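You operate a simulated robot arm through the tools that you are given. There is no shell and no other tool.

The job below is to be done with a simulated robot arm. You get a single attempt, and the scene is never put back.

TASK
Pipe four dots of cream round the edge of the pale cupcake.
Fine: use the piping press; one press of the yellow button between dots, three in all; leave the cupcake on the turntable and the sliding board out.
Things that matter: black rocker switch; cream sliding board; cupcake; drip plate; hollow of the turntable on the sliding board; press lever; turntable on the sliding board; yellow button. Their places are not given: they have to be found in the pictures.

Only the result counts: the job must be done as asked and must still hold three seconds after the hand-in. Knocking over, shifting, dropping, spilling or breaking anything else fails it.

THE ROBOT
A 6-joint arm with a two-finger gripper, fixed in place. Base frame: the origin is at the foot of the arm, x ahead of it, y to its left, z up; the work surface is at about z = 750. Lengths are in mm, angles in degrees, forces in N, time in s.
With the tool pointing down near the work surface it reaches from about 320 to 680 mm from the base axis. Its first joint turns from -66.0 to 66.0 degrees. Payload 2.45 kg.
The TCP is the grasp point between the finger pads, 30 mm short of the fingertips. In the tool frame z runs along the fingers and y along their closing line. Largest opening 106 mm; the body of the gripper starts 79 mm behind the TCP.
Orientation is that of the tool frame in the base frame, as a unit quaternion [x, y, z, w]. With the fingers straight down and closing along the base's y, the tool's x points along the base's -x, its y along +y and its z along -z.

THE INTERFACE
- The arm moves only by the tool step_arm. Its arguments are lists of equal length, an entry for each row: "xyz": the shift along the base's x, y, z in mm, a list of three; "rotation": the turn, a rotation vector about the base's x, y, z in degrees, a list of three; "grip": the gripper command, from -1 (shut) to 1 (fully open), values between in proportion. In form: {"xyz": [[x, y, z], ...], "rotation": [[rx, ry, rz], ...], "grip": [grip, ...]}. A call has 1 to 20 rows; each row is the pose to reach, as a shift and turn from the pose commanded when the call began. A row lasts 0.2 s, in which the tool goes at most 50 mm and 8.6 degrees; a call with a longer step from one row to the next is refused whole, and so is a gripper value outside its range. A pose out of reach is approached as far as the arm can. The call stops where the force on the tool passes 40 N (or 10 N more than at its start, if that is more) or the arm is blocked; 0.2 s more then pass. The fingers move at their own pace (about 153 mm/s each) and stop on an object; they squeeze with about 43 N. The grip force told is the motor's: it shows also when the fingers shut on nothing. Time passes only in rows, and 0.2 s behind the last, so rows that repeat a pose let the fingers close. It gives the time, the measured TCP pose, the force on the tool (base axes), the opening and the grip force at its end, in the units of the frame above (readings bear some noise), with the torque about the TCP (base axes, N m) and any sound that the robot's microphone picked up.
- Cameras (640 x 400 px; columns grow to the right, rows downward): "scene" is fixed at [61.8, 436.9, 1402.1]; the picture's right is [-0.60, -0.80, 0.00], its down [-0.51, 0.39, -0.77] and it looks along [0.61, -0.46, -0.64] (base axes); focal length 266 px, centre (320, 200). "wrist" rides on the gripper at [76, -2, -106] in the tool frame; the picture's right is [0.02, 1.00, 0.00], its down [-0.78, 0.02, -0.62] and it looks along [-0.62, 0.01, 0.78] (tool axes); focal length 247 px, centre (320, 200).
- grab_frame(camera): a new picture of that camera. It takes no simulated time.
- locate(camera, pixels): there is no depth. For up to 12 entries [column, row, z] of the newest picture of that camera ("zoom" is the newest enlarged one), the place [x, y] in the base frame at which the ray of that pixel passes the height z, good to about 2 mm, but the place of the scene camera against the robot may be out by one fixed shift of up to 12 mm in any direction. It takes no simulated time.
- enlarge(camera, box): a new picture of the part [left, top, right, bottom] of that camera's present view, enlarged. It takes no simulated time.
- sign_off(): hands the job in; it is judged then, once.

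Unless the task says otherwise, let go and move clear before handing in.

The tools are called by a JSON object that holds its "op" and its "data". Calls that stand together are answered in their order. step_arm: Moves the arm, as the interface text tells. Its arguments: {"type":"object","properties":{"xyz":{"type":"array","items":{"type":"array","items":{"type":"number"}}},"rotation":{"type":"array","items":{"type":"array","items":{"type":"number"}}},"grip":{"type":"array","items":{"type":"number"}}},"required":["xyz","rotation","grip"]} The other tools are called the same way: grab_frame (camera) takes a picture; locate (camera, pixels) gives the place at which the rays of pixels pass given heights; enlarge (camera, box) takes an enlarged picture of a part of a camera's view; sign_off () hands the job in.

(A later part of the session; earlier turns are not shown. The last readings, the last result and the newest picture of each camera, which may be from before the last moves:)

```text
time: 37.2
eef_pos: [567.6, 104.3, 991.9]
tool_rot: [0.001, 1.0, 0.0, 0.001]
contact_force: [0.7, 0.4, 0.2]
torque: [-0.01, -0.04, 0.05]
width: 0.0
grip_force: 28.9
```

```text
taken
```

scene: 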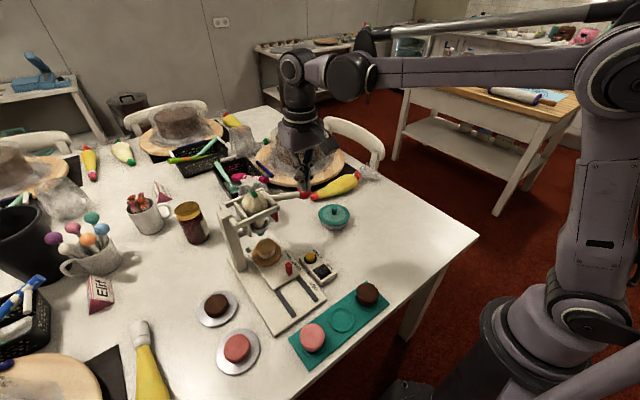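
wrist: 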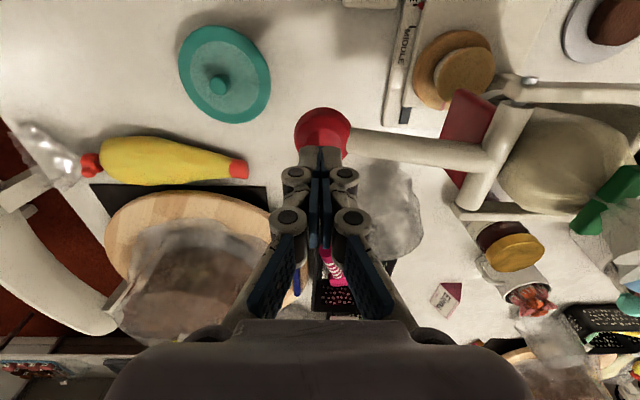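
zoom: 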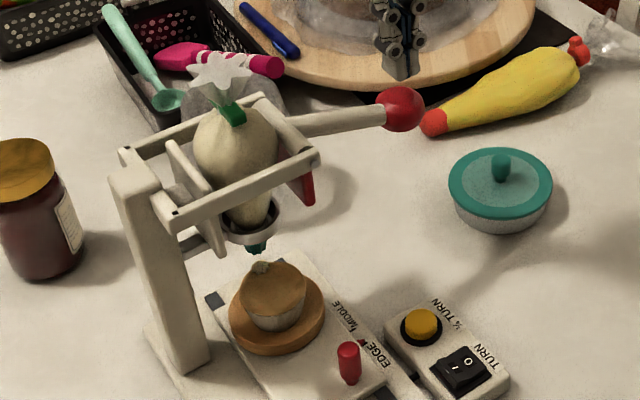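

The lever has sprung back and one peaked dot sits on the rim. Next is the yellow button; I'll move above it at about (467.5,161.5).

{"op": "step_arm", "data": {"xyz": [[-30, 0, 5], [-65, 15, 0], [-95, 40, -10], [-100, 57, -40], [-100, 57, -75], [-100, 57, -110], [-100, 57, -110]], "rotation": [[0, 0, 0], [0, 0, 0], [0, 0, 0], [0, 0, 0], [0, 0, 0], [0, 0, 0], [0, 0, 0]], "grip": [-1, -1, -1, -1, -1, -1, -1]}}

{"op": "grab_frame", "data": {"camera": "wrist"}}

{"op": "enlarge", "data": {"camera": "wrist", "box": [260, 60, 400, 170]}}

{"op": "enlarge", "data": {"camera": "scene", "box": [240, 220, 350, 320]}}

```text
time: 38.8
eef_pos: [468.6, 163.7, 880.5]
tool_rot: [0.001, 1.0, 0.0, -0.001]
contact_force: [-0.2, 0.5, 0.2]
torque: [0.0, 0.02, 0.01]
width: 0.0
grip_force: 28.5
```

```text
taken
```

wrist: 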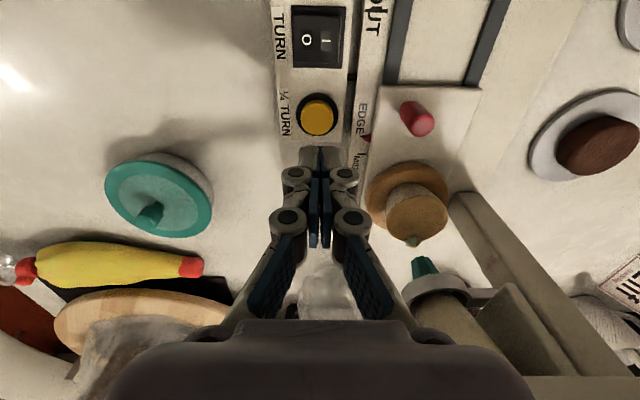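

```text
3.64 times, centred on (330, 115) of wrist
```

zoom: 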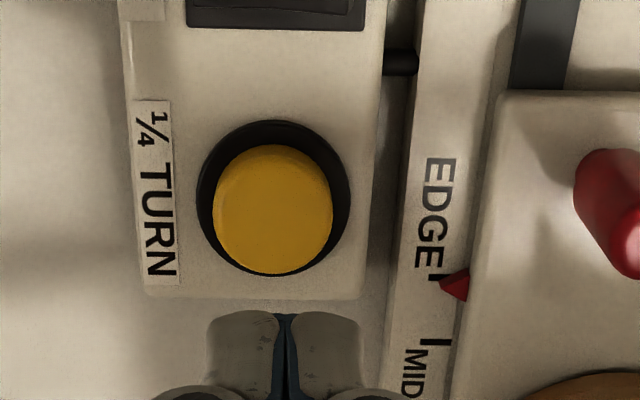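

```text
4.00 times, centred on (295, 270) of scene
```

zoom: 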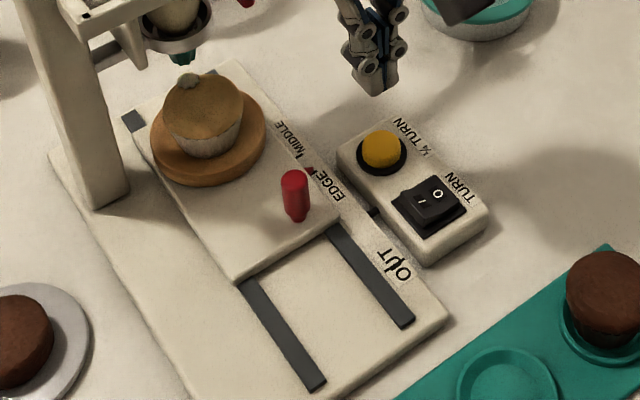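

The button top is at wrist (317,117.5). I'll locate it from here.

{"op": "locate", "data": {"camera": "wrist", "pixels": [[317.1, 117.5, 776], [317.1, 117.5, 776], [317.1, 117.5, 776], [317.1, 117.5, 780], [317.1, 117.5, 785], [317.1, 117.5, 770]]}}

```text
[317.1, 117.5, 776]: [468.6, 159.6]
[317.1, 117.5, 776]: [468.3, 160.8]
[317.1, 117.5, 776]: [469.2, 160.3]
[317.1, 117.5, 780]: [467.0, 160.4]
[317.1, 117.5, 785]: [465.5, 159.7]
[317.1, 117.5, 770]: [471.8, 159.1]
```

The button centre is about (468,160.8). I'll lower the closed fingertips to about 10 mm above it.

{"op": "step_arm", "data": {"xyz": [[-0.5, -2, -25], [-0.5, -2, -50], [-0.5, -2, -60], [-0.5, -2, -60]], "rotation": [[0, 0, 0], [0, 0, 0], [0, 0, 0], [0, 0, 0]], "grip": [-1, -1, -1, -1]}}

{"op": "enlarge", "data": {"camera": "wrist", "box": [240, 80, 400, 220]}}

{"op": "enlarge", "data": {"camera": "scene", "box": [270, 220, 350, 300]}}

```text
time: 39.8
eef_pos: [467.3, 162.4, 822.4]
tool_rot: [0.001, 1.0, -0.001, 0.002]
contact_force: [0.2, -0.4, 0.3]
torque: [0.02, 0.03, 0.0]
width: 0.0
grip_force: 28.4
```

```text
2.86 times, centred on (320, 150) of wrist
```

zoom: 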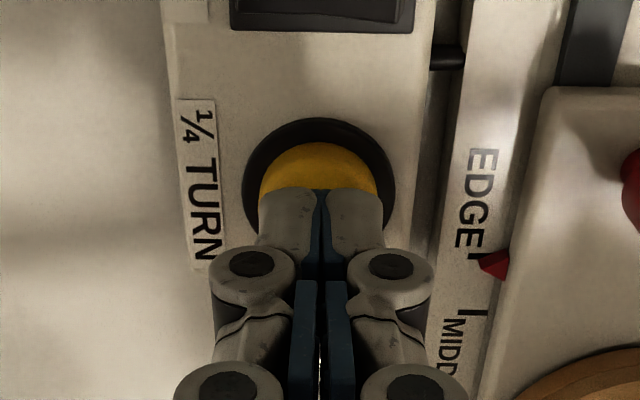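

```text
5.00 times, centred on (310, 260) of scene
```

zoom: 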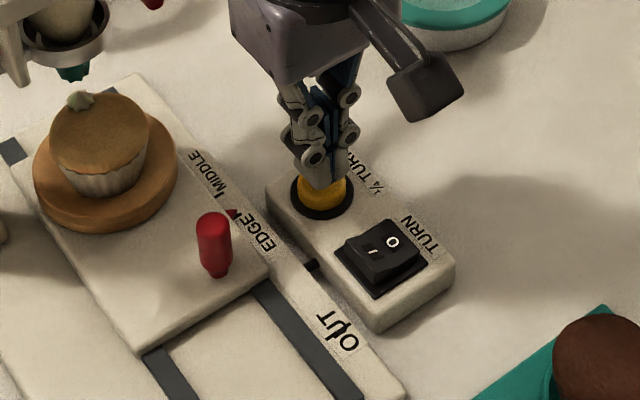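

The fingertips are right over the button. I'll lower slowly to feel contact.

{"op": "step_arm", "data": {"xyz": [[0, -0.5, -3], [0, -0.5, -6], [0, -0.5, -8], [0, -0.5, -8]], "rotation": [[0, 0, 0], [0, 0, 0], [0, 0, 0], [0, 0, 0]], "grip": [-1, -1, -1, -1]}}

```text
time: 40.8
eef_pos: [467.2, 158.2, 813.2]
tool_rot: [0.001, 1.0, 0.0, 0.0]
contact_force: [-0.1, 0.3, 0.4]
torque: [0.04, -0.01, -0.03]
width: 0.1
grip_force: 29.1
```

There is no contact yet at z 813. I'll press on in 2 mm steps.

{"op": "step_arm", "data": {"xyz": [[0, 1, -2], [0, 1, -4], [0, 1, -6], [0, 1, -6]], "rotation": [[0, 0, 0], [0, 0, 0], [0, 0, 0], [0, 0, 0]], "grip": [-1, -1, -1, -1]}}

{"op": "enlarge", "data": {"camera": "scene", "box": [235, 215, 345, 305]}}

```text
time: 41.8
eef_pos: [467.9, 159.6, 807.4]
tool_rot: [0.001, 1.0, 0.001, 0.001]
contact_force: [-0.9, 0.5, 1.5]
torque: [0.02, -0.01, -0.04]
width: 0.2
grip_force: 28.4
heard: click
```

```text
4.44 times, centred on (290, 260) of scene
```

zoom: 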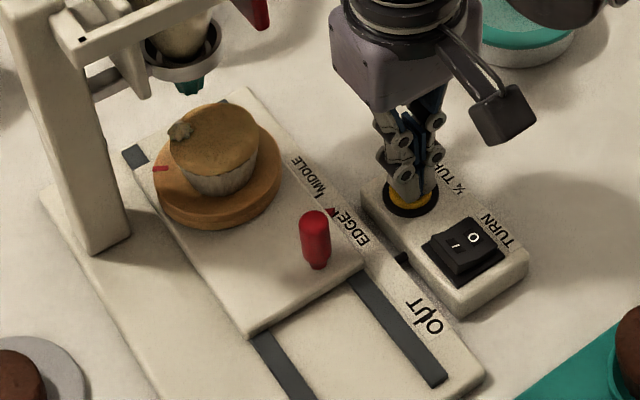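

A click was heard and the turntable is turning (the red mark is now at zoom (162,168)). I'll lift off straight up and wait for it to finish.

{"op": "step_arm", "data": {"xyz": [[0, 0, 10], [0, 0, 35], [0, 0, 73], [0, 0, 73], [0, 0, 73], [0, 0, 73]], "rotation": [[0, 0, 0], [0, 0, 0], [0, 0, 0], [0, 0, 0], [0, 0, 0], [0, 0, 0]], "grip": [-1, -1, -1, -1, -1, -1]}}

{"op": "enlarge", "data": {"camera": "scene", "box": [235, 215, 345, 305]}}

{"op": "grab_frame", "data": {"camera": "wrist"}}

```text
time: 43.2
eef_pos: [467.9, 159.9, 880.2]
tool_rot: [0.0, 1.0, 0.0, 0.0]
contact_force: [0.1, 0.5, 0.2]
torque: [-0.03, -0.01, -0.03]
width: 0.1
grip_force: 28.6
```

```text
4.44 times, centred on (290, 260) of scene
```

zoom: 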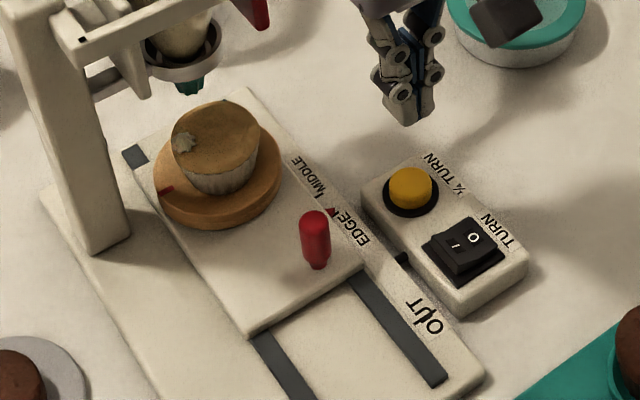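

```text
taken
```

wrist: 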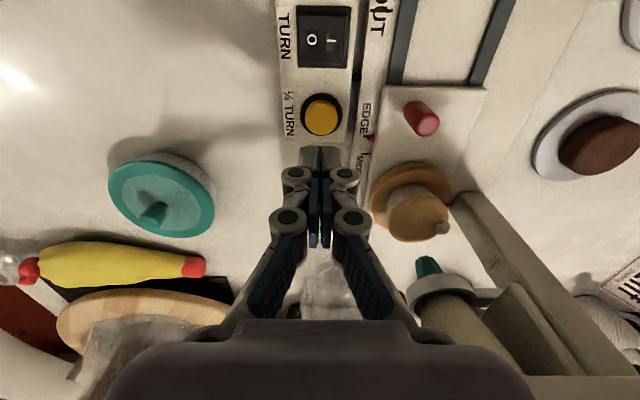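

The dot has moved to the +y side. I'll wait a moment to confirm the turn has ended.

{"op": "step_arm", "data": {"xyz": [[0, 0, 0], [0, 0, 0], [0, 0, 0], [0, 0, 0]], "rotation": [[0, 0, 0], [0, 0, 0], [0, 0, 0], [0, 0, 0]], "grip": [-1, -1, -1, -1]}}

{"op": "enlarge", "data": {"camera": "scene", "box": [235, 215, 345, 305]}}

{"op": "enlarge", "data": {"camera": "wrist", "box": [340, 140, 480, 270]}}

```text
time: 44.2
eef_pos: [468.8, 160.5, 881.2]
tool_rot: [0.0, 1.0, 0.0, 0.002]
contact_force: [1.1, 0.5, 0.4]
torque: [0.01, -0.04, -0.01]
width: 0.0
grip_force: 28.4
```

```text
4.44 times, centred on (290, 260) of scene
```

zoom: 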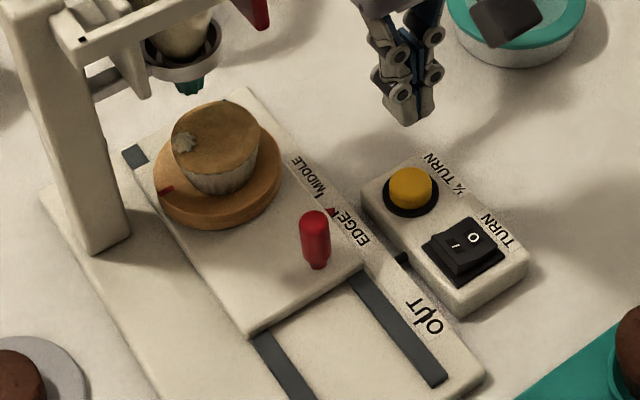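

```text
3.08 times, centred on (410, 205) of wrist
```

zoom: 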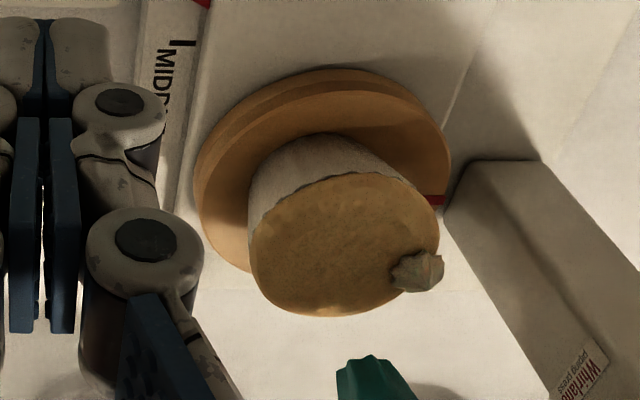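

The quarter turn is complete (red mark now at +y) and all is still. I'll go back above the lever ball by the same path in reverse.

{"op": "step_arm", "data": {"xyz": [[0, 0, 35], [0, 0, 70], [5.5, -15.5, 101], [35.5, -40.5, 111], [70.5, -55.5, 116], [100.5, -55.5, 111], [100.5, -55.5, 111]], "rotation": [[0, 0, 0], [0, 0, 0], [0, 0, 0], [0, 0, 0], [0, 0, 0], [0, 0, 0], [0, 0, 0]], "grip": [-1, -1, -1, -1, -1, -1, -1]}}

{"op": "grab_frame", "data": {"camera": "wrist"}}

```text
time: 45.8
eef_pos: [570.3, 101.2, 989.3]
tool_rot: [0.002, 1.0, 0.0, -0.001]
contact_force: [0.8, 0.2, 0.3]
torque: [-0.02, -0.01, -0.02]
width: 0.1
grip_force: 28.9
```

```text
taken
```

wrist: 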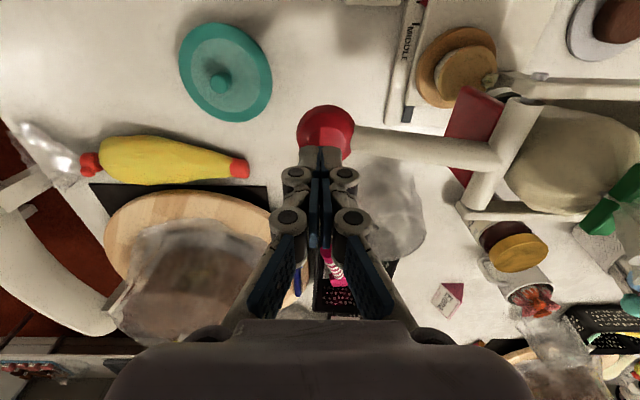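

The arm came back about 3 mm low in y and 2.5 mm low in z compared with before (ball at column 325 against 322). I'll correct for that and do the same press stroke.

{"op": "step_arm", "data": {"xyz": [[-2, 3.5, -12], [-2, 3.5, -24], [-2, 6.5, -28], [-2, 8.5, -32], [-2, 10, -36], [-2, 10, -36], [-2, 11.5, -40], [-2, 13, -44], [-2, 15, -47.5], [-2, 15, -47.5]], "rotation": [[0, 0, 0], [0, 0, 0], [0, 0, 0], [0, 0, 0], [0, 0, 0], [0, 0, 0], [0, 0, 0], [0, 0, 0], [0, 0, 0], [0, 0, 0]], "grip": [-1, -1, -1, -1, -1, -1, -1, -1, -1, -1]}}

{"op": "enlarge", "data": {"camera": "scene", "box": [235, 215, 285, 265]}}

{"op": "enlarge", "data": {"camera": "wrist", "box": [260, 60, 560, 240]}}

```text
time: 48.0
eef_pos: [566.4, 119.3, 943.9]
tool_rot: [0.001, 1.0, -0.001, 0.0]
contact_force: [1.6, -2.3, 3.1]
torque: [-0.04, -0.02, -0.02]
width: 0.0
grip_force: 28.6
```

```text
8.00 times, centred on (260, 240) of scene
```

zoom: 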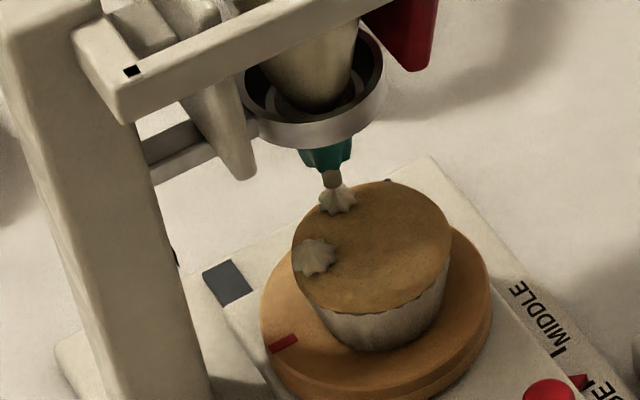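

```text
2.13 times, centred on (410, 150) of wrist
```

zoom: 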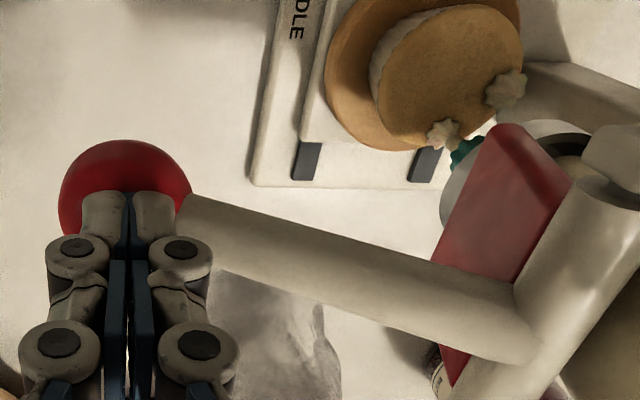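

The second dot is on the rim, a quarter turn from the first (zoom (337,198) and (314,257)). I'll lift off the lever.

{"op": "step_arm", "data": {"xyz": [[0, -3, 8], [0, -8, 20], [0, -13, 38], [0, -13, 48], [0, -13, 48]], "rotation": [[0, 0, 0], [0, 0, 0], [0, 0, 0], [0, 0, 0], [0, 0, 0]], "grip": [-1, -1, -1, -1, -1]}}

{"op": "enlarge", "data": {"camera": "scene", "box": [220, 160, 340, 280]}}

```text
time: 49.2
eef_pos: [567.8, 103.7, 992.5]
tool_rot: [0.0, 1.0, 0.0, 0.001]
contact_force: [0.4, -0.3, -0.4]
torque: [-0.01, 0.0, -0.02]
width: 0.0
grip_force: 28.2
```

```text
3.33 times, centred on (280, 220) of scene
```

zoom: 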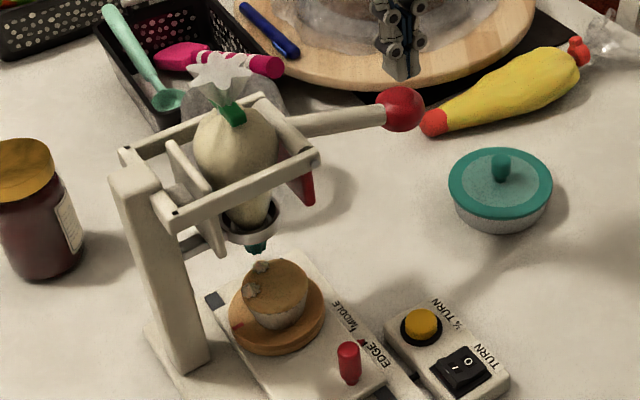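

The lever is back up and two dots are in place. I'll go to the button again by the same path.

{"op": "step_arm", "data": {"xyz": [[-30, 0, 5], [-65, 15, 0], [-95, 40, -10], [-100, 57, -40], [-100, 57, -75], [-100, 57, -110], [-100, 57, -110]], "rotation": [[0, 0, 0], [0, 0, 0], [0, 0, 0], [0, 0, 0], [0, 0, 0], [0, 0, 0], [0, 0, 0]], "grip": [-1, -1, -1, -1, -1, -1, -1]}}

{"op": "grab_frame", "data": {"camera": "wrist"}}

```text
time: 50.8
eef_pos: [465.9, 163.4, 879.3]
tool_rot: [0.001, 1.0, 0.0, 0.0]
contact_force: [-0.5, 0.0, -0.5]
torque: [-0.02, 0.01, -0.02]
width: 0.1
grip_force: 29.0
```

```text
taken
```

wrist: 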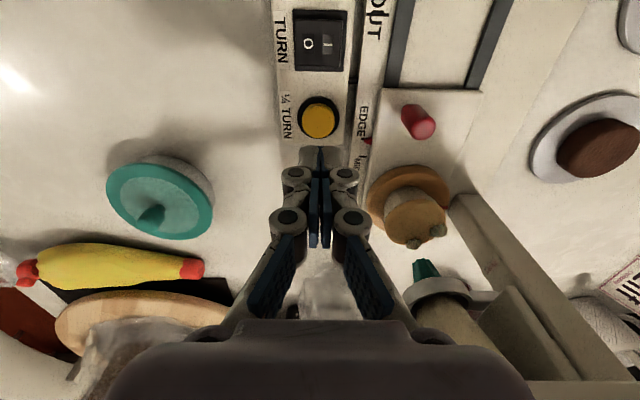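

The button appears at (318,120) against (321,116) at the last press, so I'll shift (+2.5,-2.5) and lower to just above it.

{"op": "step_arm", "data": {"xyz": [[2.5, -2.5, -25], [2.5, -2.5, -50], [2.5, -2.5, -62], [2.5, -2.5, -62]], "rotation": [[0, 0, 0], [0, 0, 0], [0, 0, 0], [0, 0, 0]], "grip": [-1, -1, -1, -1]}}

{"op": "enlarge", "data": {"camera": "wrist", "box": [240, 80, 400, 220]}}

```text
time: 51.8
eef_pos: [469.3, 160.6, 818.6]
tool_rot: [0.001, 1.0, 0.0, 0.001]
contact_force: [0.0, 0.1, -0.4]
torque: [0.0, 0.0, -0.01]
width: 0.0
grip_force: 28.8
```

```text
2.86 times, centred on (320, 150) of wrist
```

zoom: 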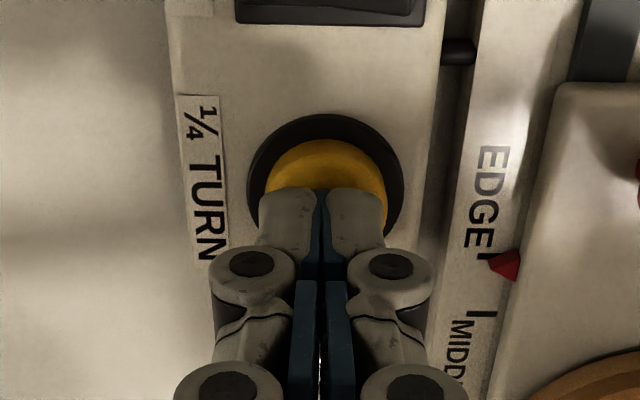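

The fingertips are over the button again. I'll press down 11 mm in small steps.

{"op": "step_arm", "data": {"xyz": [[-0.5, 0, -4], [-0.5, 0, -7], [-0.5, 0, -9], [-0.5, 0, -11], [-0.5, 0, -11]], "rotation": [[0, 0, 0], [0, 0, 0], [0, 0, 0], [0, 0, 0], [0, 0, 0]], "grip": [-1, -1, -1, -1, -1]}}

```text
time: 53.0
eef_pos: [467.9, 160.5, 807.8]
tool_rot: [0.001, 1.0, 0.0, 0.001]
contact_force: [0.6, -0.2, 2.4]
torque: [-0.02, 0.01, -0.02]
width: 0.0
grip_force: 28.7
heard: click
```

A click was heard once. I'll lift straight up and wait for the turn to finish.

{"op": "step_arm", "data": {"xyz": [[0, 0, 10], [0, 0, 35], [0, 0, 73], [0, 0, 73], [0, 0, 73], [0, 0, 73], [0, 0, 73], [0, 0, 73]], "rotation": [[0, 0, 0], [0, 0, 0], [0, 0, 0], [0, 0, 0], [0, 0, 0], [0, 0, 0], [0, 0, 0], [0, 0, 0]], "grip": [-1, -1, -1, -1, -1, -1, -1, -1]}}

{"op": "enlarge", "data": {"camera": "scene", "box": [235, 215, 345, 305]}}

{"op": "enlarge", "data": {"camera": "wrist", "box": [340, 140, 480, 270]}}

```text
time: 54.8
eef_pos: [468.7, 161.4, 881.8]
tool_rot: [0.001, 1.0, 0.0, 0.001]
contact_force: [-0.5, 0.7, -0.1]
torque: [0.02, 0.0, 0.01]
width: 0.0
grip_force: 28.6
```

```text
4.44 times, centred on (290, 260) of scene
```

zoom: 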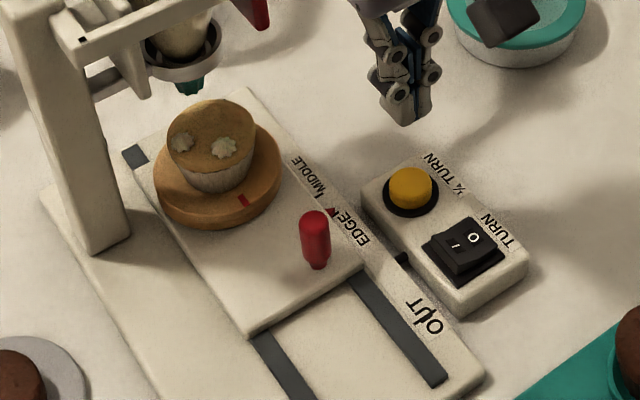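

```text
3.08 times, centred on (410, 205) of wrist
```

zoom: 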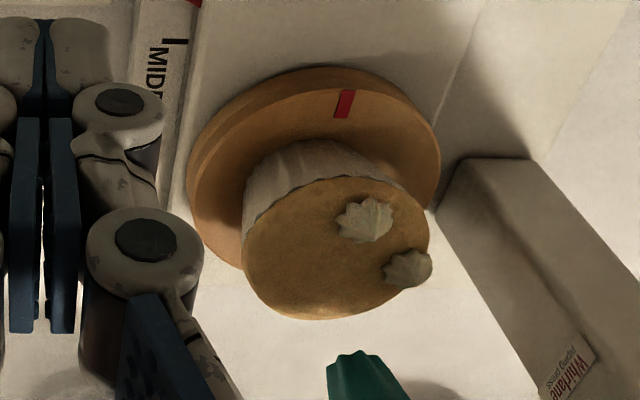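

The red mark is now at -x, so the table has turned half way and the two dots sit a quarter turn apart. I'll return to the lever ball.

{"op": "step_arm", "data": {"xyz": [[0, 0, 35], [0, 0, 70], [5.5, -15.5, 101], [35.5, -40.5, 111], [70.5, -55.5, 116], [100, -57, 111], [100, -57, 111]], "rotation": [[0, 0, 0], [0, 0, 0], [0, 0, 0], [0, 0, 0], [0, 0, 0], [0, 0, 0], [0, 0, 0]], "grip": [-1, -1, -1, -1, -1, -1, -1]}}

{"op": "grab_frame", "data": {"camera": "wrist"}}

```text
time: 56.4
eef_pos: [569.7, 103.0, 995.7]
tool_rot: [0.001, 1.0, 0.0, 0.0]
contact_force: [-0.4, -0.3, 0.1]
torque: [-0.01, 0.0, -0.02]
width: 0.0
grip_force: 28.3
```

```text
taken
```

wrist: 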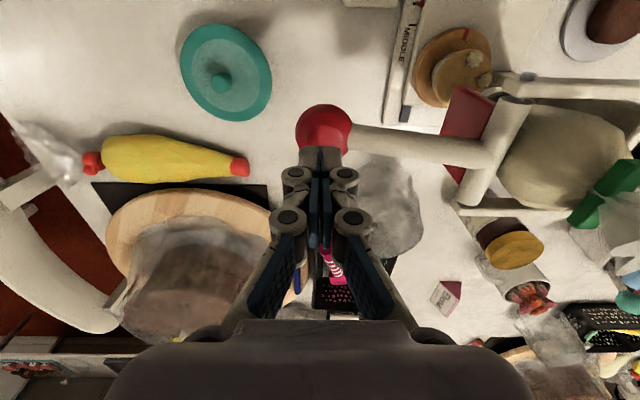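

The ball is at (323,129), almost the same as at the first press. I'll repeat the press stroke.

{"op": "step_arm", "data": {"xyz": [[-1.5, 2, -14], [-1.5, 2, -27], [-1.5, 5, -31], [-1.5, 7, -35], [-1.5, 8.5, -39], [-1.5, 8.5, -39], [-1.5, 10, -43], [-1.5, 11.5, -47], [-1.5, 13.5, -51], [-1.5, 13.5, -51]], "rotation": [[0, 0, 0], [0, 0, 0], [0, 0, 0], [0, 0, 0], [0, 0, 0], [0, 0, 0], [0, 0, 0], [0, 0, 0], [0, 0, 0], [0, 0, 0]], "grip": [-1, -1, -1, -1, -1, -1, -1, -1, -1, -1]}}

{"op": "enlarge", "data": {"camera": "scene", "box": [235, 215, 285, 265]}}

{"op": "enlarge", "data": {"camera": "wrist", "box": [260, 60, 560, 240]}}

```text
time: 58.6
eef_pos: [566.6, 117.5, 941.9]
tool_rot: [0.002, 1.0, -0.001, 0.0]
contact_force: [-0.4, -2.4, 2.5]
torque: [-0.06, -0.05, -0.04]
width: 0.0
grip_force: 28.3
```

```text
8.00 times, centred on (260, 240) of scene
```

zoom: 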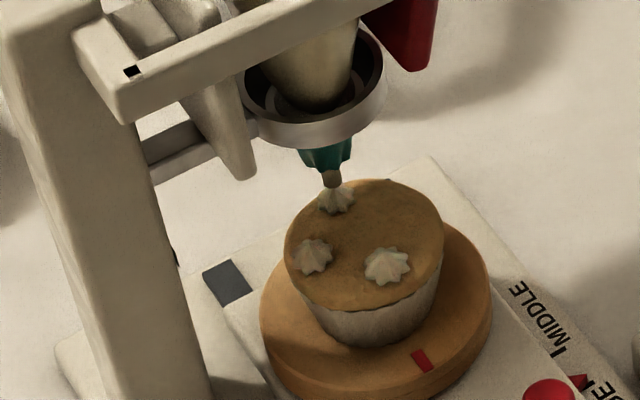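

```text
2.13 times, centred on (410, 150) of wrist
```

zoom: 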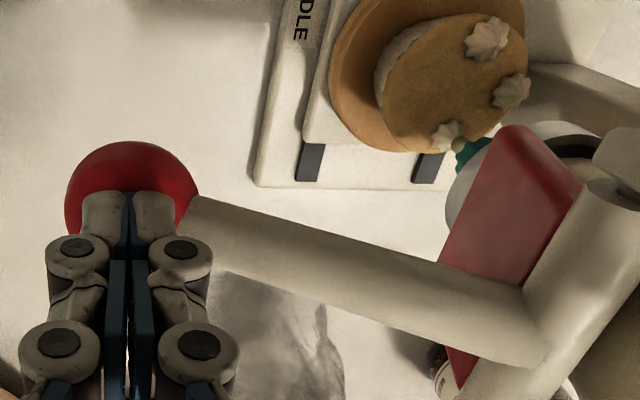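

The third dot is on, with three stars at even quarters (zoom (337,200), (312,256), (387,266)). I'll lift off the lever.

{"op": "step_arm", "data": {"xyz": [[0, -3, 8], [0, -8, 20], [0, -13, 38], [0, -13, 50], [0, -13, 50]], "rotation": [[0, 0, 0], [0, 0, 0], [0, 0, 0], [0, 0, 0], [0, 0, 0]], "grip": [-1, -1, -1, -1, -1]}}

{"op": "enlarge", "data": {"camera": "scene", "box": [220, 160, 340, 280]}}

```text
time: 59.8
eef_pos: [567.0, 102.0, 991.3]
tool_rot: [0.0, 1.0, 0.0, 0.002]
contact_force: [-0.4, 0.7, 0.0]
torque: [-0.01, 0.0, 0.03]
width: 0.2
grip_force: 28.3
```

```text
3.33 times, centred on (280, 220) of scene
```

zoom: 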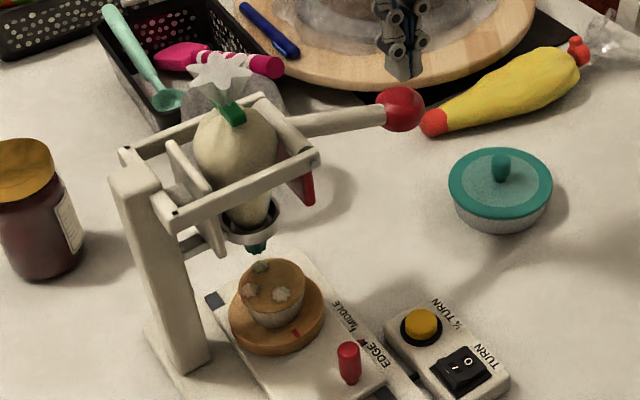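

Three dots are in place and the lever is back up. I'll return to the button for the third and last press.

{"op": "step_arm", "data": {"xyz": [[-30, 0, 5], [-65, 15, 0], [-95, 40, -10], [-99, 58, -40], [-99, 58, -75], [-99, 58, -110], [-99, 58, -110]], "rotation": [[0, 0, 0], [0, 0, 0], [0, 0, 0], [0, 0, 0], [0, 0, 0], [0, 0, 0], [0, 0, 0]], "grip": [-1, -1, -1, -1, -1, -1, -1]}}

{"op": "grab_frame", "data": {"camera": "wrist"}}

```text
time: 61.4
eef_pos: [468.5, 163.8, 881.4]
tool_rot: [0.001, 1.0, 0.0, 0.001]
contact_force: [-0.2, 0.6, 0.2]
torque: [-0.05, 0.03, 0.01]
width: 0.2
grip_force: 28.9
```

```text
taken
```

wrist: 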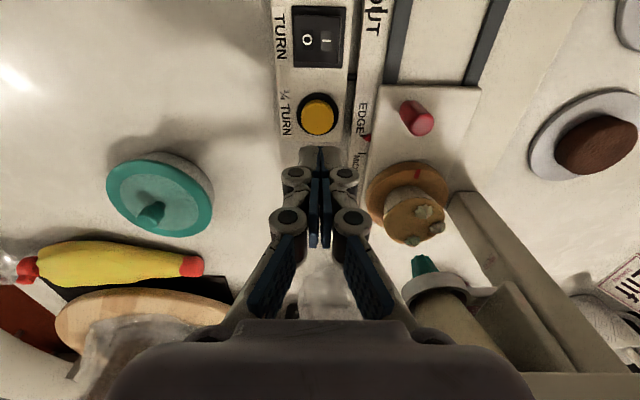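

The button is at (317.5,116.5). I'll shift by (-0.5,-2.5) and lower to just above it.

{"op": "step_arm", "data": {"xyz": [[-0.5, -2.5, -25], [-0.5, -2.5, -50], [-0.5, -2.5, -63], [-0.5, -2.5, -63]], "rotation": [[0, 0, 0], [0, 0, 0], [0, 0, 0], [0, 0, 0]], "grip": [-1, -1, -1, -1]}}

{"op": "enlarge", "data": {"camera": "wrist", "box": [240, 80, 400, 220]}}

```text
time: 62.4
eef_pos: [465.6, 158.2, 819.2]
tool_rot: [0.001, 1.0, -0.001, 0.001]
contact_force: [0.0, 0.0, 0.1]
torque: [0.02, 0.02, 0.02]
width: 0.0
grip_force: 28.2
```

```text
2.86 times, centred on (320, 150) of wrist
```

zoom: 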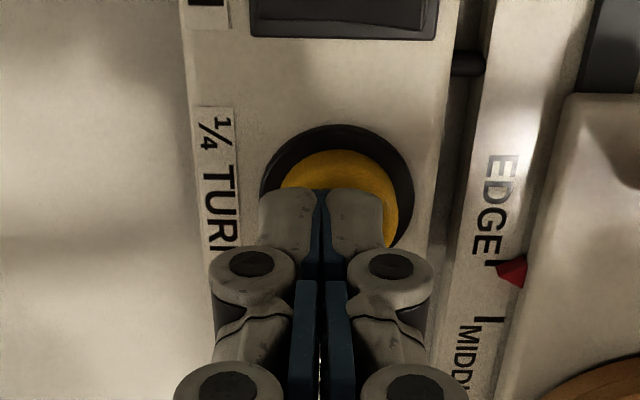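

The fingers are now a little to the left of the button centre. I'll shift (+2,+2.5) and press down 11 mm.

{"op": "step_arm", "data": {"xyz": [[2, 2.5, 0], [2, 2.5, -4], [2, 2.5, -7], [2, 2.5, -9], [2, 2.5, -11.5], [2, 2.5, -11.5]], "rotation": [[0, 0, 0], [0, 0, 0], [0, 0, 0], [0, 0, 0], [0, 0, 0], [0, 0, 0]], "grip": [-1, -1, -1, -1, -1, -1]}}

```text
time: 63.8
eef_pos: [469.1, 161.0, 807.8]
tool_rot: [0.001, 1.0, 0.0, 0.0]
contact_force: [0.7, -0.2, 2.6]
torque: [-0.08, 0.02, -0.01]
width: 0.1
grip_force: 28.7
heard: click
```

The third click was heard. I'll lift straight up and wait for the turn to finish.

{"op": "step_arm", "data": {"xyz": [[0, 0, 10], [0, 0, 35], [0, 0, 73], [0, 0, 73], [0, 0, 73], [0, 0, 73], [0, 0, 73], [0, 0, 73]], "rotation": [[0, 0, 0], [0, 0, 0], [0, 0, 0], [0, 0, 0], [0, 0, 0], [0, 0, 0], [0, 0, 0], [0, 0, 0]], "grip": [-1, -1, -1, -1, -1, -1, -1, -1]}}

{"op": "enlarge", "data": {"camera": "scene", "box": [235, 215, 345, 305]}}

{"op": "enlarge", "data": {"camera": "wrist", "box": [340, 140, 480, 270]}}

```text
time: 65.6
eef_pos: [466.4, 162.2, 880.9]
tool_rot: [0.001, 1.0, 0.0, 0.001]
contact_force: [0.9, 0.2, 0.1]
torque: [-0.02, 0.0, 0.01]
width: 0.0
grip_force: 28.6
```

```text
4.44 times, centred on (290, 260) of scene
```

zoom: 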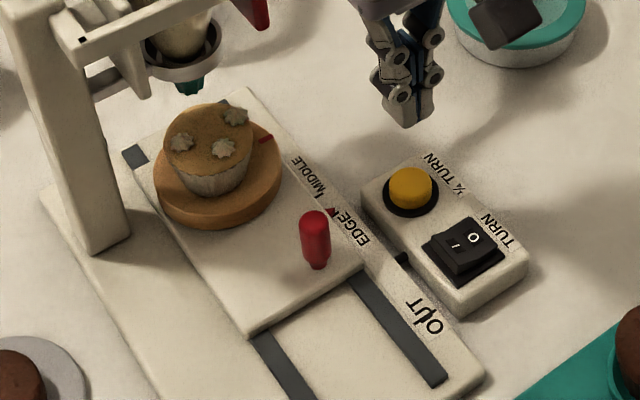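

```text
3.08 times, centred on (410, 205) of wrist
```

zoom: 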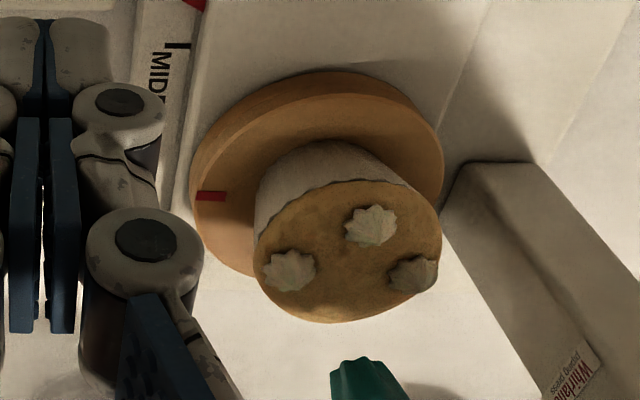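

The red mark is now at -y, and the empty quarter faces the nozzle. I'll go to the lever for the fourth dot.

{"op": "step_arm", "data": {"xyz": [[0, 0, 35], [0, 0, 70], [6, -15.5, 101], [36, -40.5, 111], [71, -57, 116], [101, -58, 111], [101, -58, 111]], "rotation": [[0, 0, 0], [0, 0, 0], [0, 0, 0], [0, 0, 0], [0, 0, 0], [0, 0, 0], [0, 0, 0]], "grip": [-1, -1, -1, -1, -1, -1, -1]}}

{"op": "grab_frame", "data": {"camera": "wrist"}}

```text
time: 67.2
eef_pos: [570.2, 102.4, 992.8]
tool_rot: [0.001, 1.0, 0.0, 0.0]
contact_force: [0.9, -0.4, 0.4]
torque: [0.01, 0.01, 0.01]
width: 0.0
grip_force: 28.6
```

```text
taken
```

wrist: 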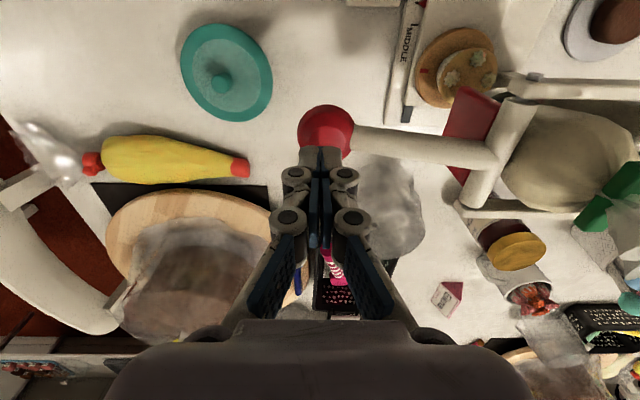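

The ball is at (325,129), much as before. I'll repeat the press stroke for the fourth dot.

{"op": "step_arm", "data": {"xyz": [[-2, 3, -13], [-2, 3, -26], [-2, 6, -30], [-2, 8, -34], [-2, 9.5, -38], [-2, 9.5, -38], [-2, 11, -42], [-2, 12.5, -46], [-2, 14.5, -50], [-2, 14.5, -50]], "rotation": [[0, 0, 0], [0, 0, 0], [0, 0, 0], [0, 0, 0], [0, 0, 0], [0, 0, 0], [0, 0, 0], [0, 0, 0], [0, 0, 0], [0, 0, 0]], "grip": [-1, -1, -1, -1, -1, -1, -1, -1, -1, -1]}}

{"op": "enlarge", "data": {"camera": "scene", "box": [235, 215, 285, 265]}}

{"op": "enlarge", "data": {"camera": "wrist", "box": [260, 60, 560, 240]}}

```text
time: 69.4
eef_pos: [567.7, 118.7, 941.9]
tool_rot: [0.0, 1.0, 0.0, -0.001]
contact_force: [-1.0, 1.3, 4.4]
torque: [0.11, 0.0, -0.01]
width: 0.0
grip_force: 28.4
```

```text
8.00 times, centred on (260, 240) of scene
```

zoom: 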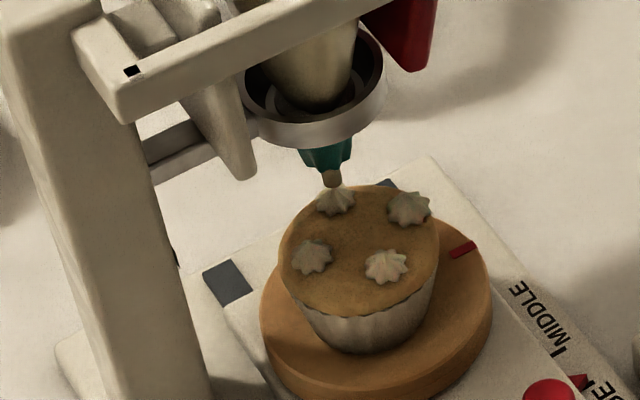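

```text
2.13 times, centred on (410, 150) of wrist
```

zoom: 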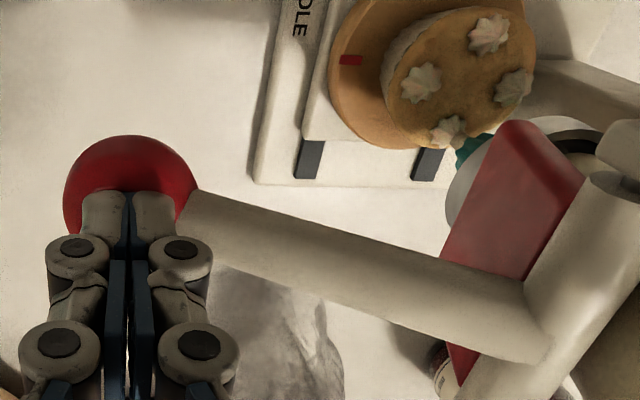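

All four dots are on the rim at even quarters. I'll lift off the lever; after that I'll pull the board out.

{"op": "step_arm", "data": {"xyz": [[0, -3, 8], [0, -8, 20], [0, -13, 38], [0, -13, 50], [0, -13, 50]], "rotation": [[0, 0, 0], [0, 0, 0], [0, 0, 0], [0, 0, 0], [0, 0, 0]], "grip": [-1, -1, -1, -1, -1]}}

{"op": "enlarge", "data": {"camera": "scene", "box": [220, 160, 340, 280]}}

```text
time: 70.6
eef_pos: [568.0, 104.4, 990.5]
tool_rot: [0.001, 1.0, 0.001, 0.001]
contact_force: [-0.8, 0.3, 0.4]
torque: [-0.02, 0.0, 0.03]
width: 0.0
grip_force: 28.6
```

```text
3.33 times, centred on (280, 220) of scene
```

zoom: 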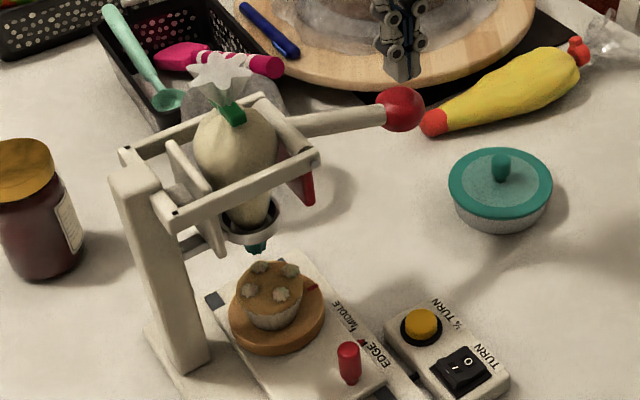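

The lever is up and the four dots are complete. I'll move above the board knob, now near (458.5,237), keeping clear of the press.

{"op": "step_arm", "data": {"xyz": [[-35, 0, 5], [-75, 10, 5], [-110, 35, 0], [-118, 70, -10], [-118, 105, -25], [-115, 132, -45], [-110, 132.5, -75], [-110, 132.5, -100], [-110, 132.5, -100]], "rotation": [[0, 0, 0], [0, 0, 0], [0, 0, 0], [0, 0, 0], [0, 0, 0], [0, 0, 0], [0, 0, 0], [0, 0, 0], [0, 0, 0]], "grip": [-1, -1, -1, -1, -0.06, -0.06, -0.06, -0.06, -0.06]}}

{"op": "grab_frame", "data": {"camera": "wrist"}}

{"op": "enlarge", "data": {"camera": "wrist", "box": [250, 80, 390, 200]}}

```text
time: 72.6
eef_pos: [457.3, 238.8, 893.5]
tool_rot: [0.001, 1.0, -0.001, 0.001]
contact_force: [0.0, 0.8, 0.2]
torque: [0.01, -0.04, 0.0]
width: 49.8
grip_force: 0.1
```

```text
taken
```

wrist: 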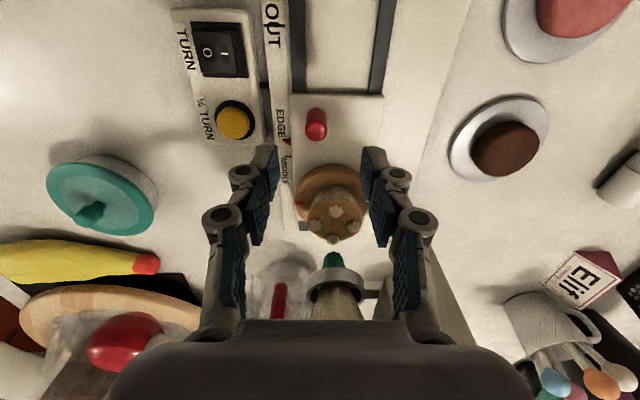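

```text
3.33 times, centred on (320, 140) of wrist
```

zoom: 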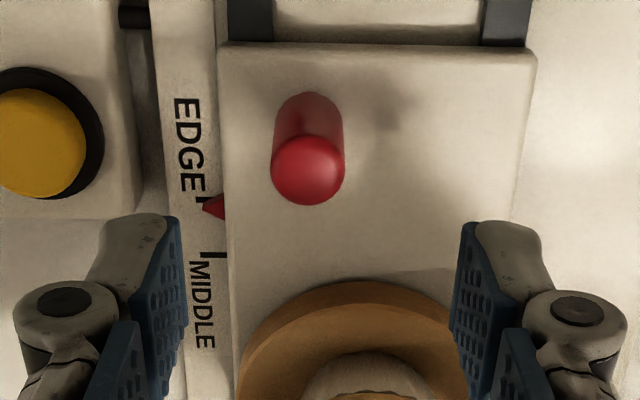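

The board is still at EDGE; the knob top is at wrist (316.4,131). I'll locate it.

{"op": "locate", "data": {"camera": "wrist", "pixels": [[316.4, 131, 809], [316.4, 131, 809], [316.4, 131, 809], [316.4, 131, 809]]}}

```text
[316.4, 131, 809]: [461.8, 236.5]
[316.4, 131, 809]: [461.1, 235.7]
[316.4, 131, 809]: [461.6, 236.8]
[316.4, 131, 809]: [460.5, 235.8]
```

The knob is at about (460,236.3). I'll descend over it with the fingers straddling, as before.

{"op": "step_arm", "data": {"xyz": [[2, -2, -25], [2, -2, -50], [2, -2, -50]], "rotation": [[0, 0, 0], [0, 0, 0], [0, 0, 0]], "grip": [-0.06, -0.06, -0.06]}}

{"op": "grab_frame", "data": {"camera": "wrist"}}

{"op": "enlarge", "data": {"camera": "scene", "box": [240, 215, 340, 305]}}

```text
time: 73.4
eef_pos: [460.5, 236.2, 843.0]
tool_rot: [0.001, 1.0, 0.0, 0.001]
contact_force: [-0.9, -0.2, -0.2]
torque: [0.03, 0.02, -0.02]
width: 49.8
grip_force: 0.2
```

```text
taken
```

wrist: 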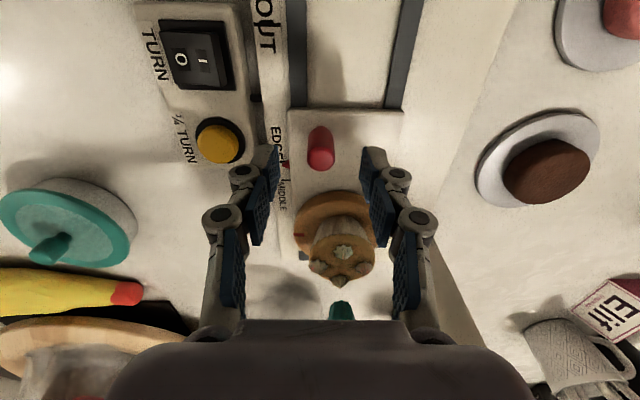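

```text
4.44 times, centred on (290, 260) of scene
```

zoom: 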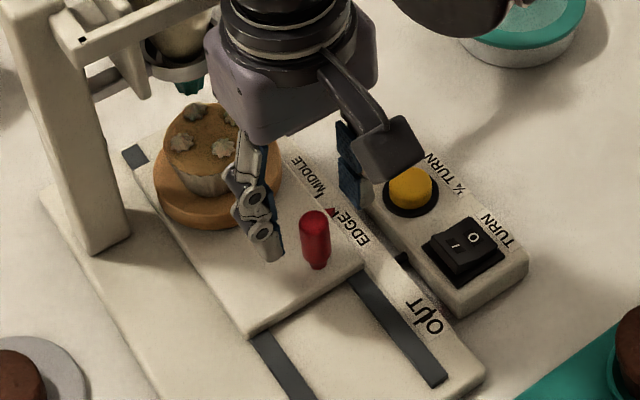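

The knob at wrist (320,150) is between the fingers and the button box is clear. I'll descend the last 21 mm, then close.

{"op": "step_arm", "data": {"xyz": [[-0.5, 0.8, -11], [-0.5, 0.8, -21], [-0.5, 0.8, -21], [-0.5, 0.8, -21], [-0.5, 0.8, -21], [-0.5, 0.8, -21]], "rotation": [[0, 0, 0], [0, 0, 0], [0, 0, 0], [0, 0, 0], [0, 0, 0], [0, 0, 0]], "grip": [-0.06, -0.06, -0.06, -1, -1, -1]}}

{"op": "grab_frame", "data": {"camera": "wrist"}}

```text
time: 74.8
eef_pos: [459.8, 235.9, 820.1]
tool_rot: [0.001, 1.0, -0.001, 0.001]
contact_force: [-1.3, -5.5, 1.8]
torque: [-0.19, 0.0, 0.02]
width: 17.2
grip_force: 42.7
```

```text
taken
```

wrist: 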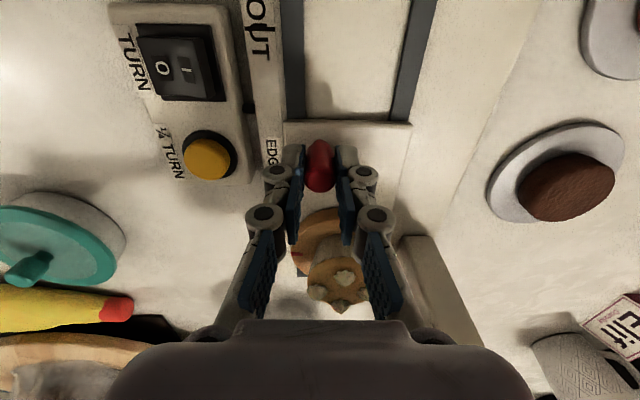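

The knob is gripped (17.2 mm). I'll draw the board back about 95 mm, gently.

{"op": "step_arm", "data": {"xyz": [[-4, 0, 0], [-11, 0, 0], [-19, 0, 0], [-27, 0, 0], [-35, 0, 0], [-43, 0, 0], [-51, 0, 0], [-59, 0, 0], [-67, 0, 0], [-75, 0, 0], [-83, 0, 0], [-89, 0, 0], [-93, 0, 0], [-95, 0, 0], [-95, 0, 0]], "rotation": [[0, 0, 0], [0, 0, 0], [0, 0, 0], [0, 0, 0], [0, 0, 0], [0, 0, 0], [0, 0, 0], [0, 0, 0], [0, 0, 0], [0, 0, 0], [0, 0, 0], [0, 0, 0], [0, 0, 0], [0, 0, 0], [0, 0, 0]], "grip": [-1, -1, -1, -1, -1, -1, -1, -1, -1, -1, -1, -1, -1, -1, -1]}}

{"op": "enlarge", "data": {"camera": "scene", "box": [230, 225, 350, 325]}}

{"op": "grab_frame", "data": {"camera": "wrist"}}

```text
time: 78.0
eef_pos: [364.1, 237.5, 821.9]
tool_rot: [0.001, 1.0, 0.0, 0.001]
contact_force: [8.1, 6.3, -30.1]
torque: [0.17, 0.21, -0.02]
width: 17.1
grip_force: 43.1
```

```text
4.00 times, centred on (290, 275) of scene
```

zoom: 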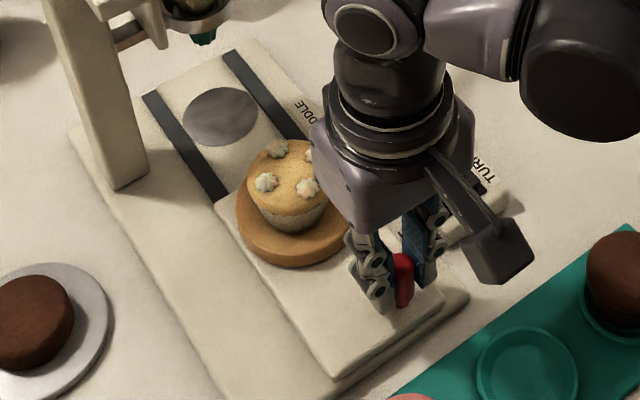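

```text
taken
```

wrist: 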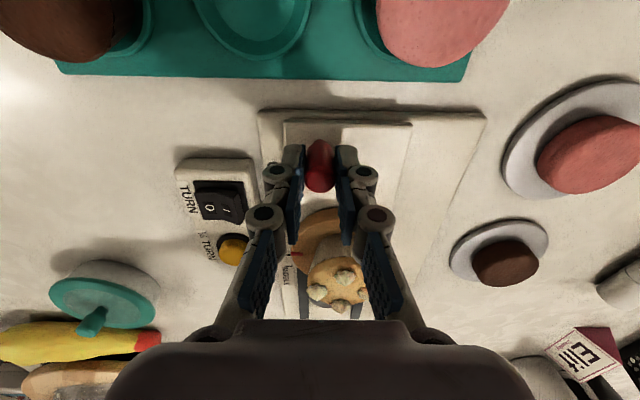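

The board is back at OUT by distance (TCP x 364.1, as at the start). I'll ease the 30 N vertical load, then release the knob and rise.

{"op": "step_arm", "data": {"xyz": [[0.5, 0, -1], [0.5, 0, -1]], "rotation": [[0, 0, 0], [0, 0, 0]], "grip": [-1, -1]}}

```text
time: 78.6
eef_pos: [362.5, 236.7, 821.0]
tool_rot: [0.001, 1.0, 0.0, 0.0]
contact_force: [2.1, 2.3, -18.3]
torque: [0.01, -1.01, 0.04]
width: 17.3
grip_force: 42.2
```

{"op": "step_arm", "data": {"xyz": [[0, 0, -0.8], [0, 0, -0.8], [0, 0, -0.8], [0, 0, 5], [0, 0, 25], [0, 0, 60], [0, 0, 90], [0, 0, 90]], "rotation": [[0, 0, 0], [0, 0, 0], [0, 0, 0], [0, 0, 0], [0, 0, 0], [0, 0, 0], [0, 0, 0], [0, 0, 0]], "grip": [-1, -0.25, -0.25, -0.25, -0.25, -0.25, -0.25, -0.25]}}

{"op": "grab_frame", "data": {"camera": "wrist"}}

{"op": "enlarge", "data": {"camera": "wrist", "box": [240, 90, 380, 200]}}

{"op": "enlarge", "data": {"camera": "scene", "box": [230, 225, 350, 325]}}

```text
time: 80.4
eef_pos: [363.8, 237.0, 911.4]
tool_rot: [0.0, 1.0, 0.0, 0.001]
contact_force: [0.3, 1.1, -0.4]
torque: [0.04, -0.03, -0.02]
width: 39.7
grip_force: 0.1
```

```text
taken
```

wrist: 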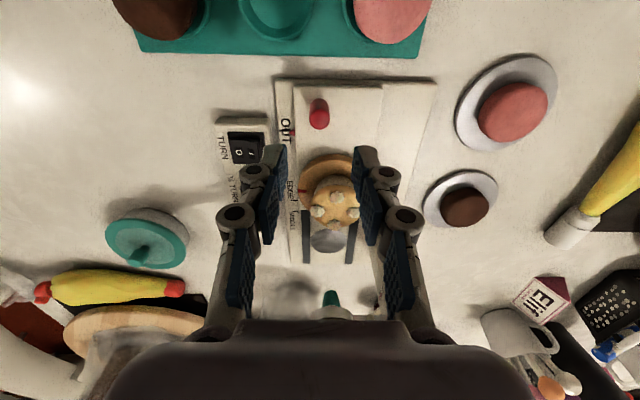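

```text
3.64 times, centred on (310, 145) of wrist
```

zoom: 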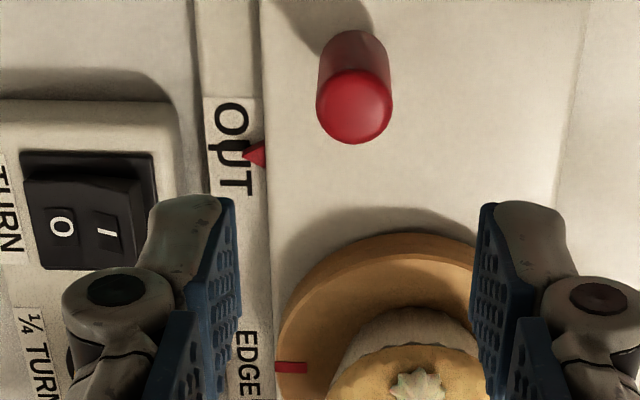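

```text
4.00 times, centred on (290, 275) of scene
```

zoom: 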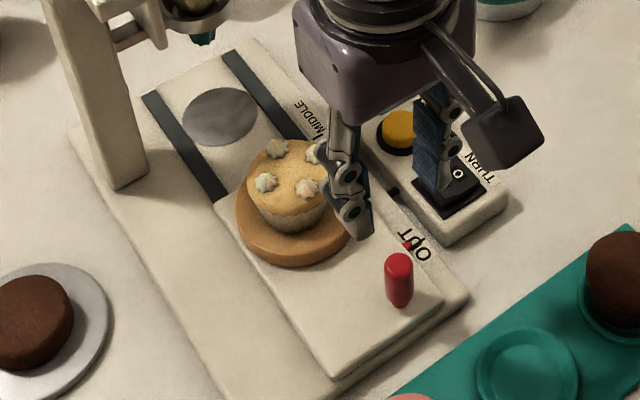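

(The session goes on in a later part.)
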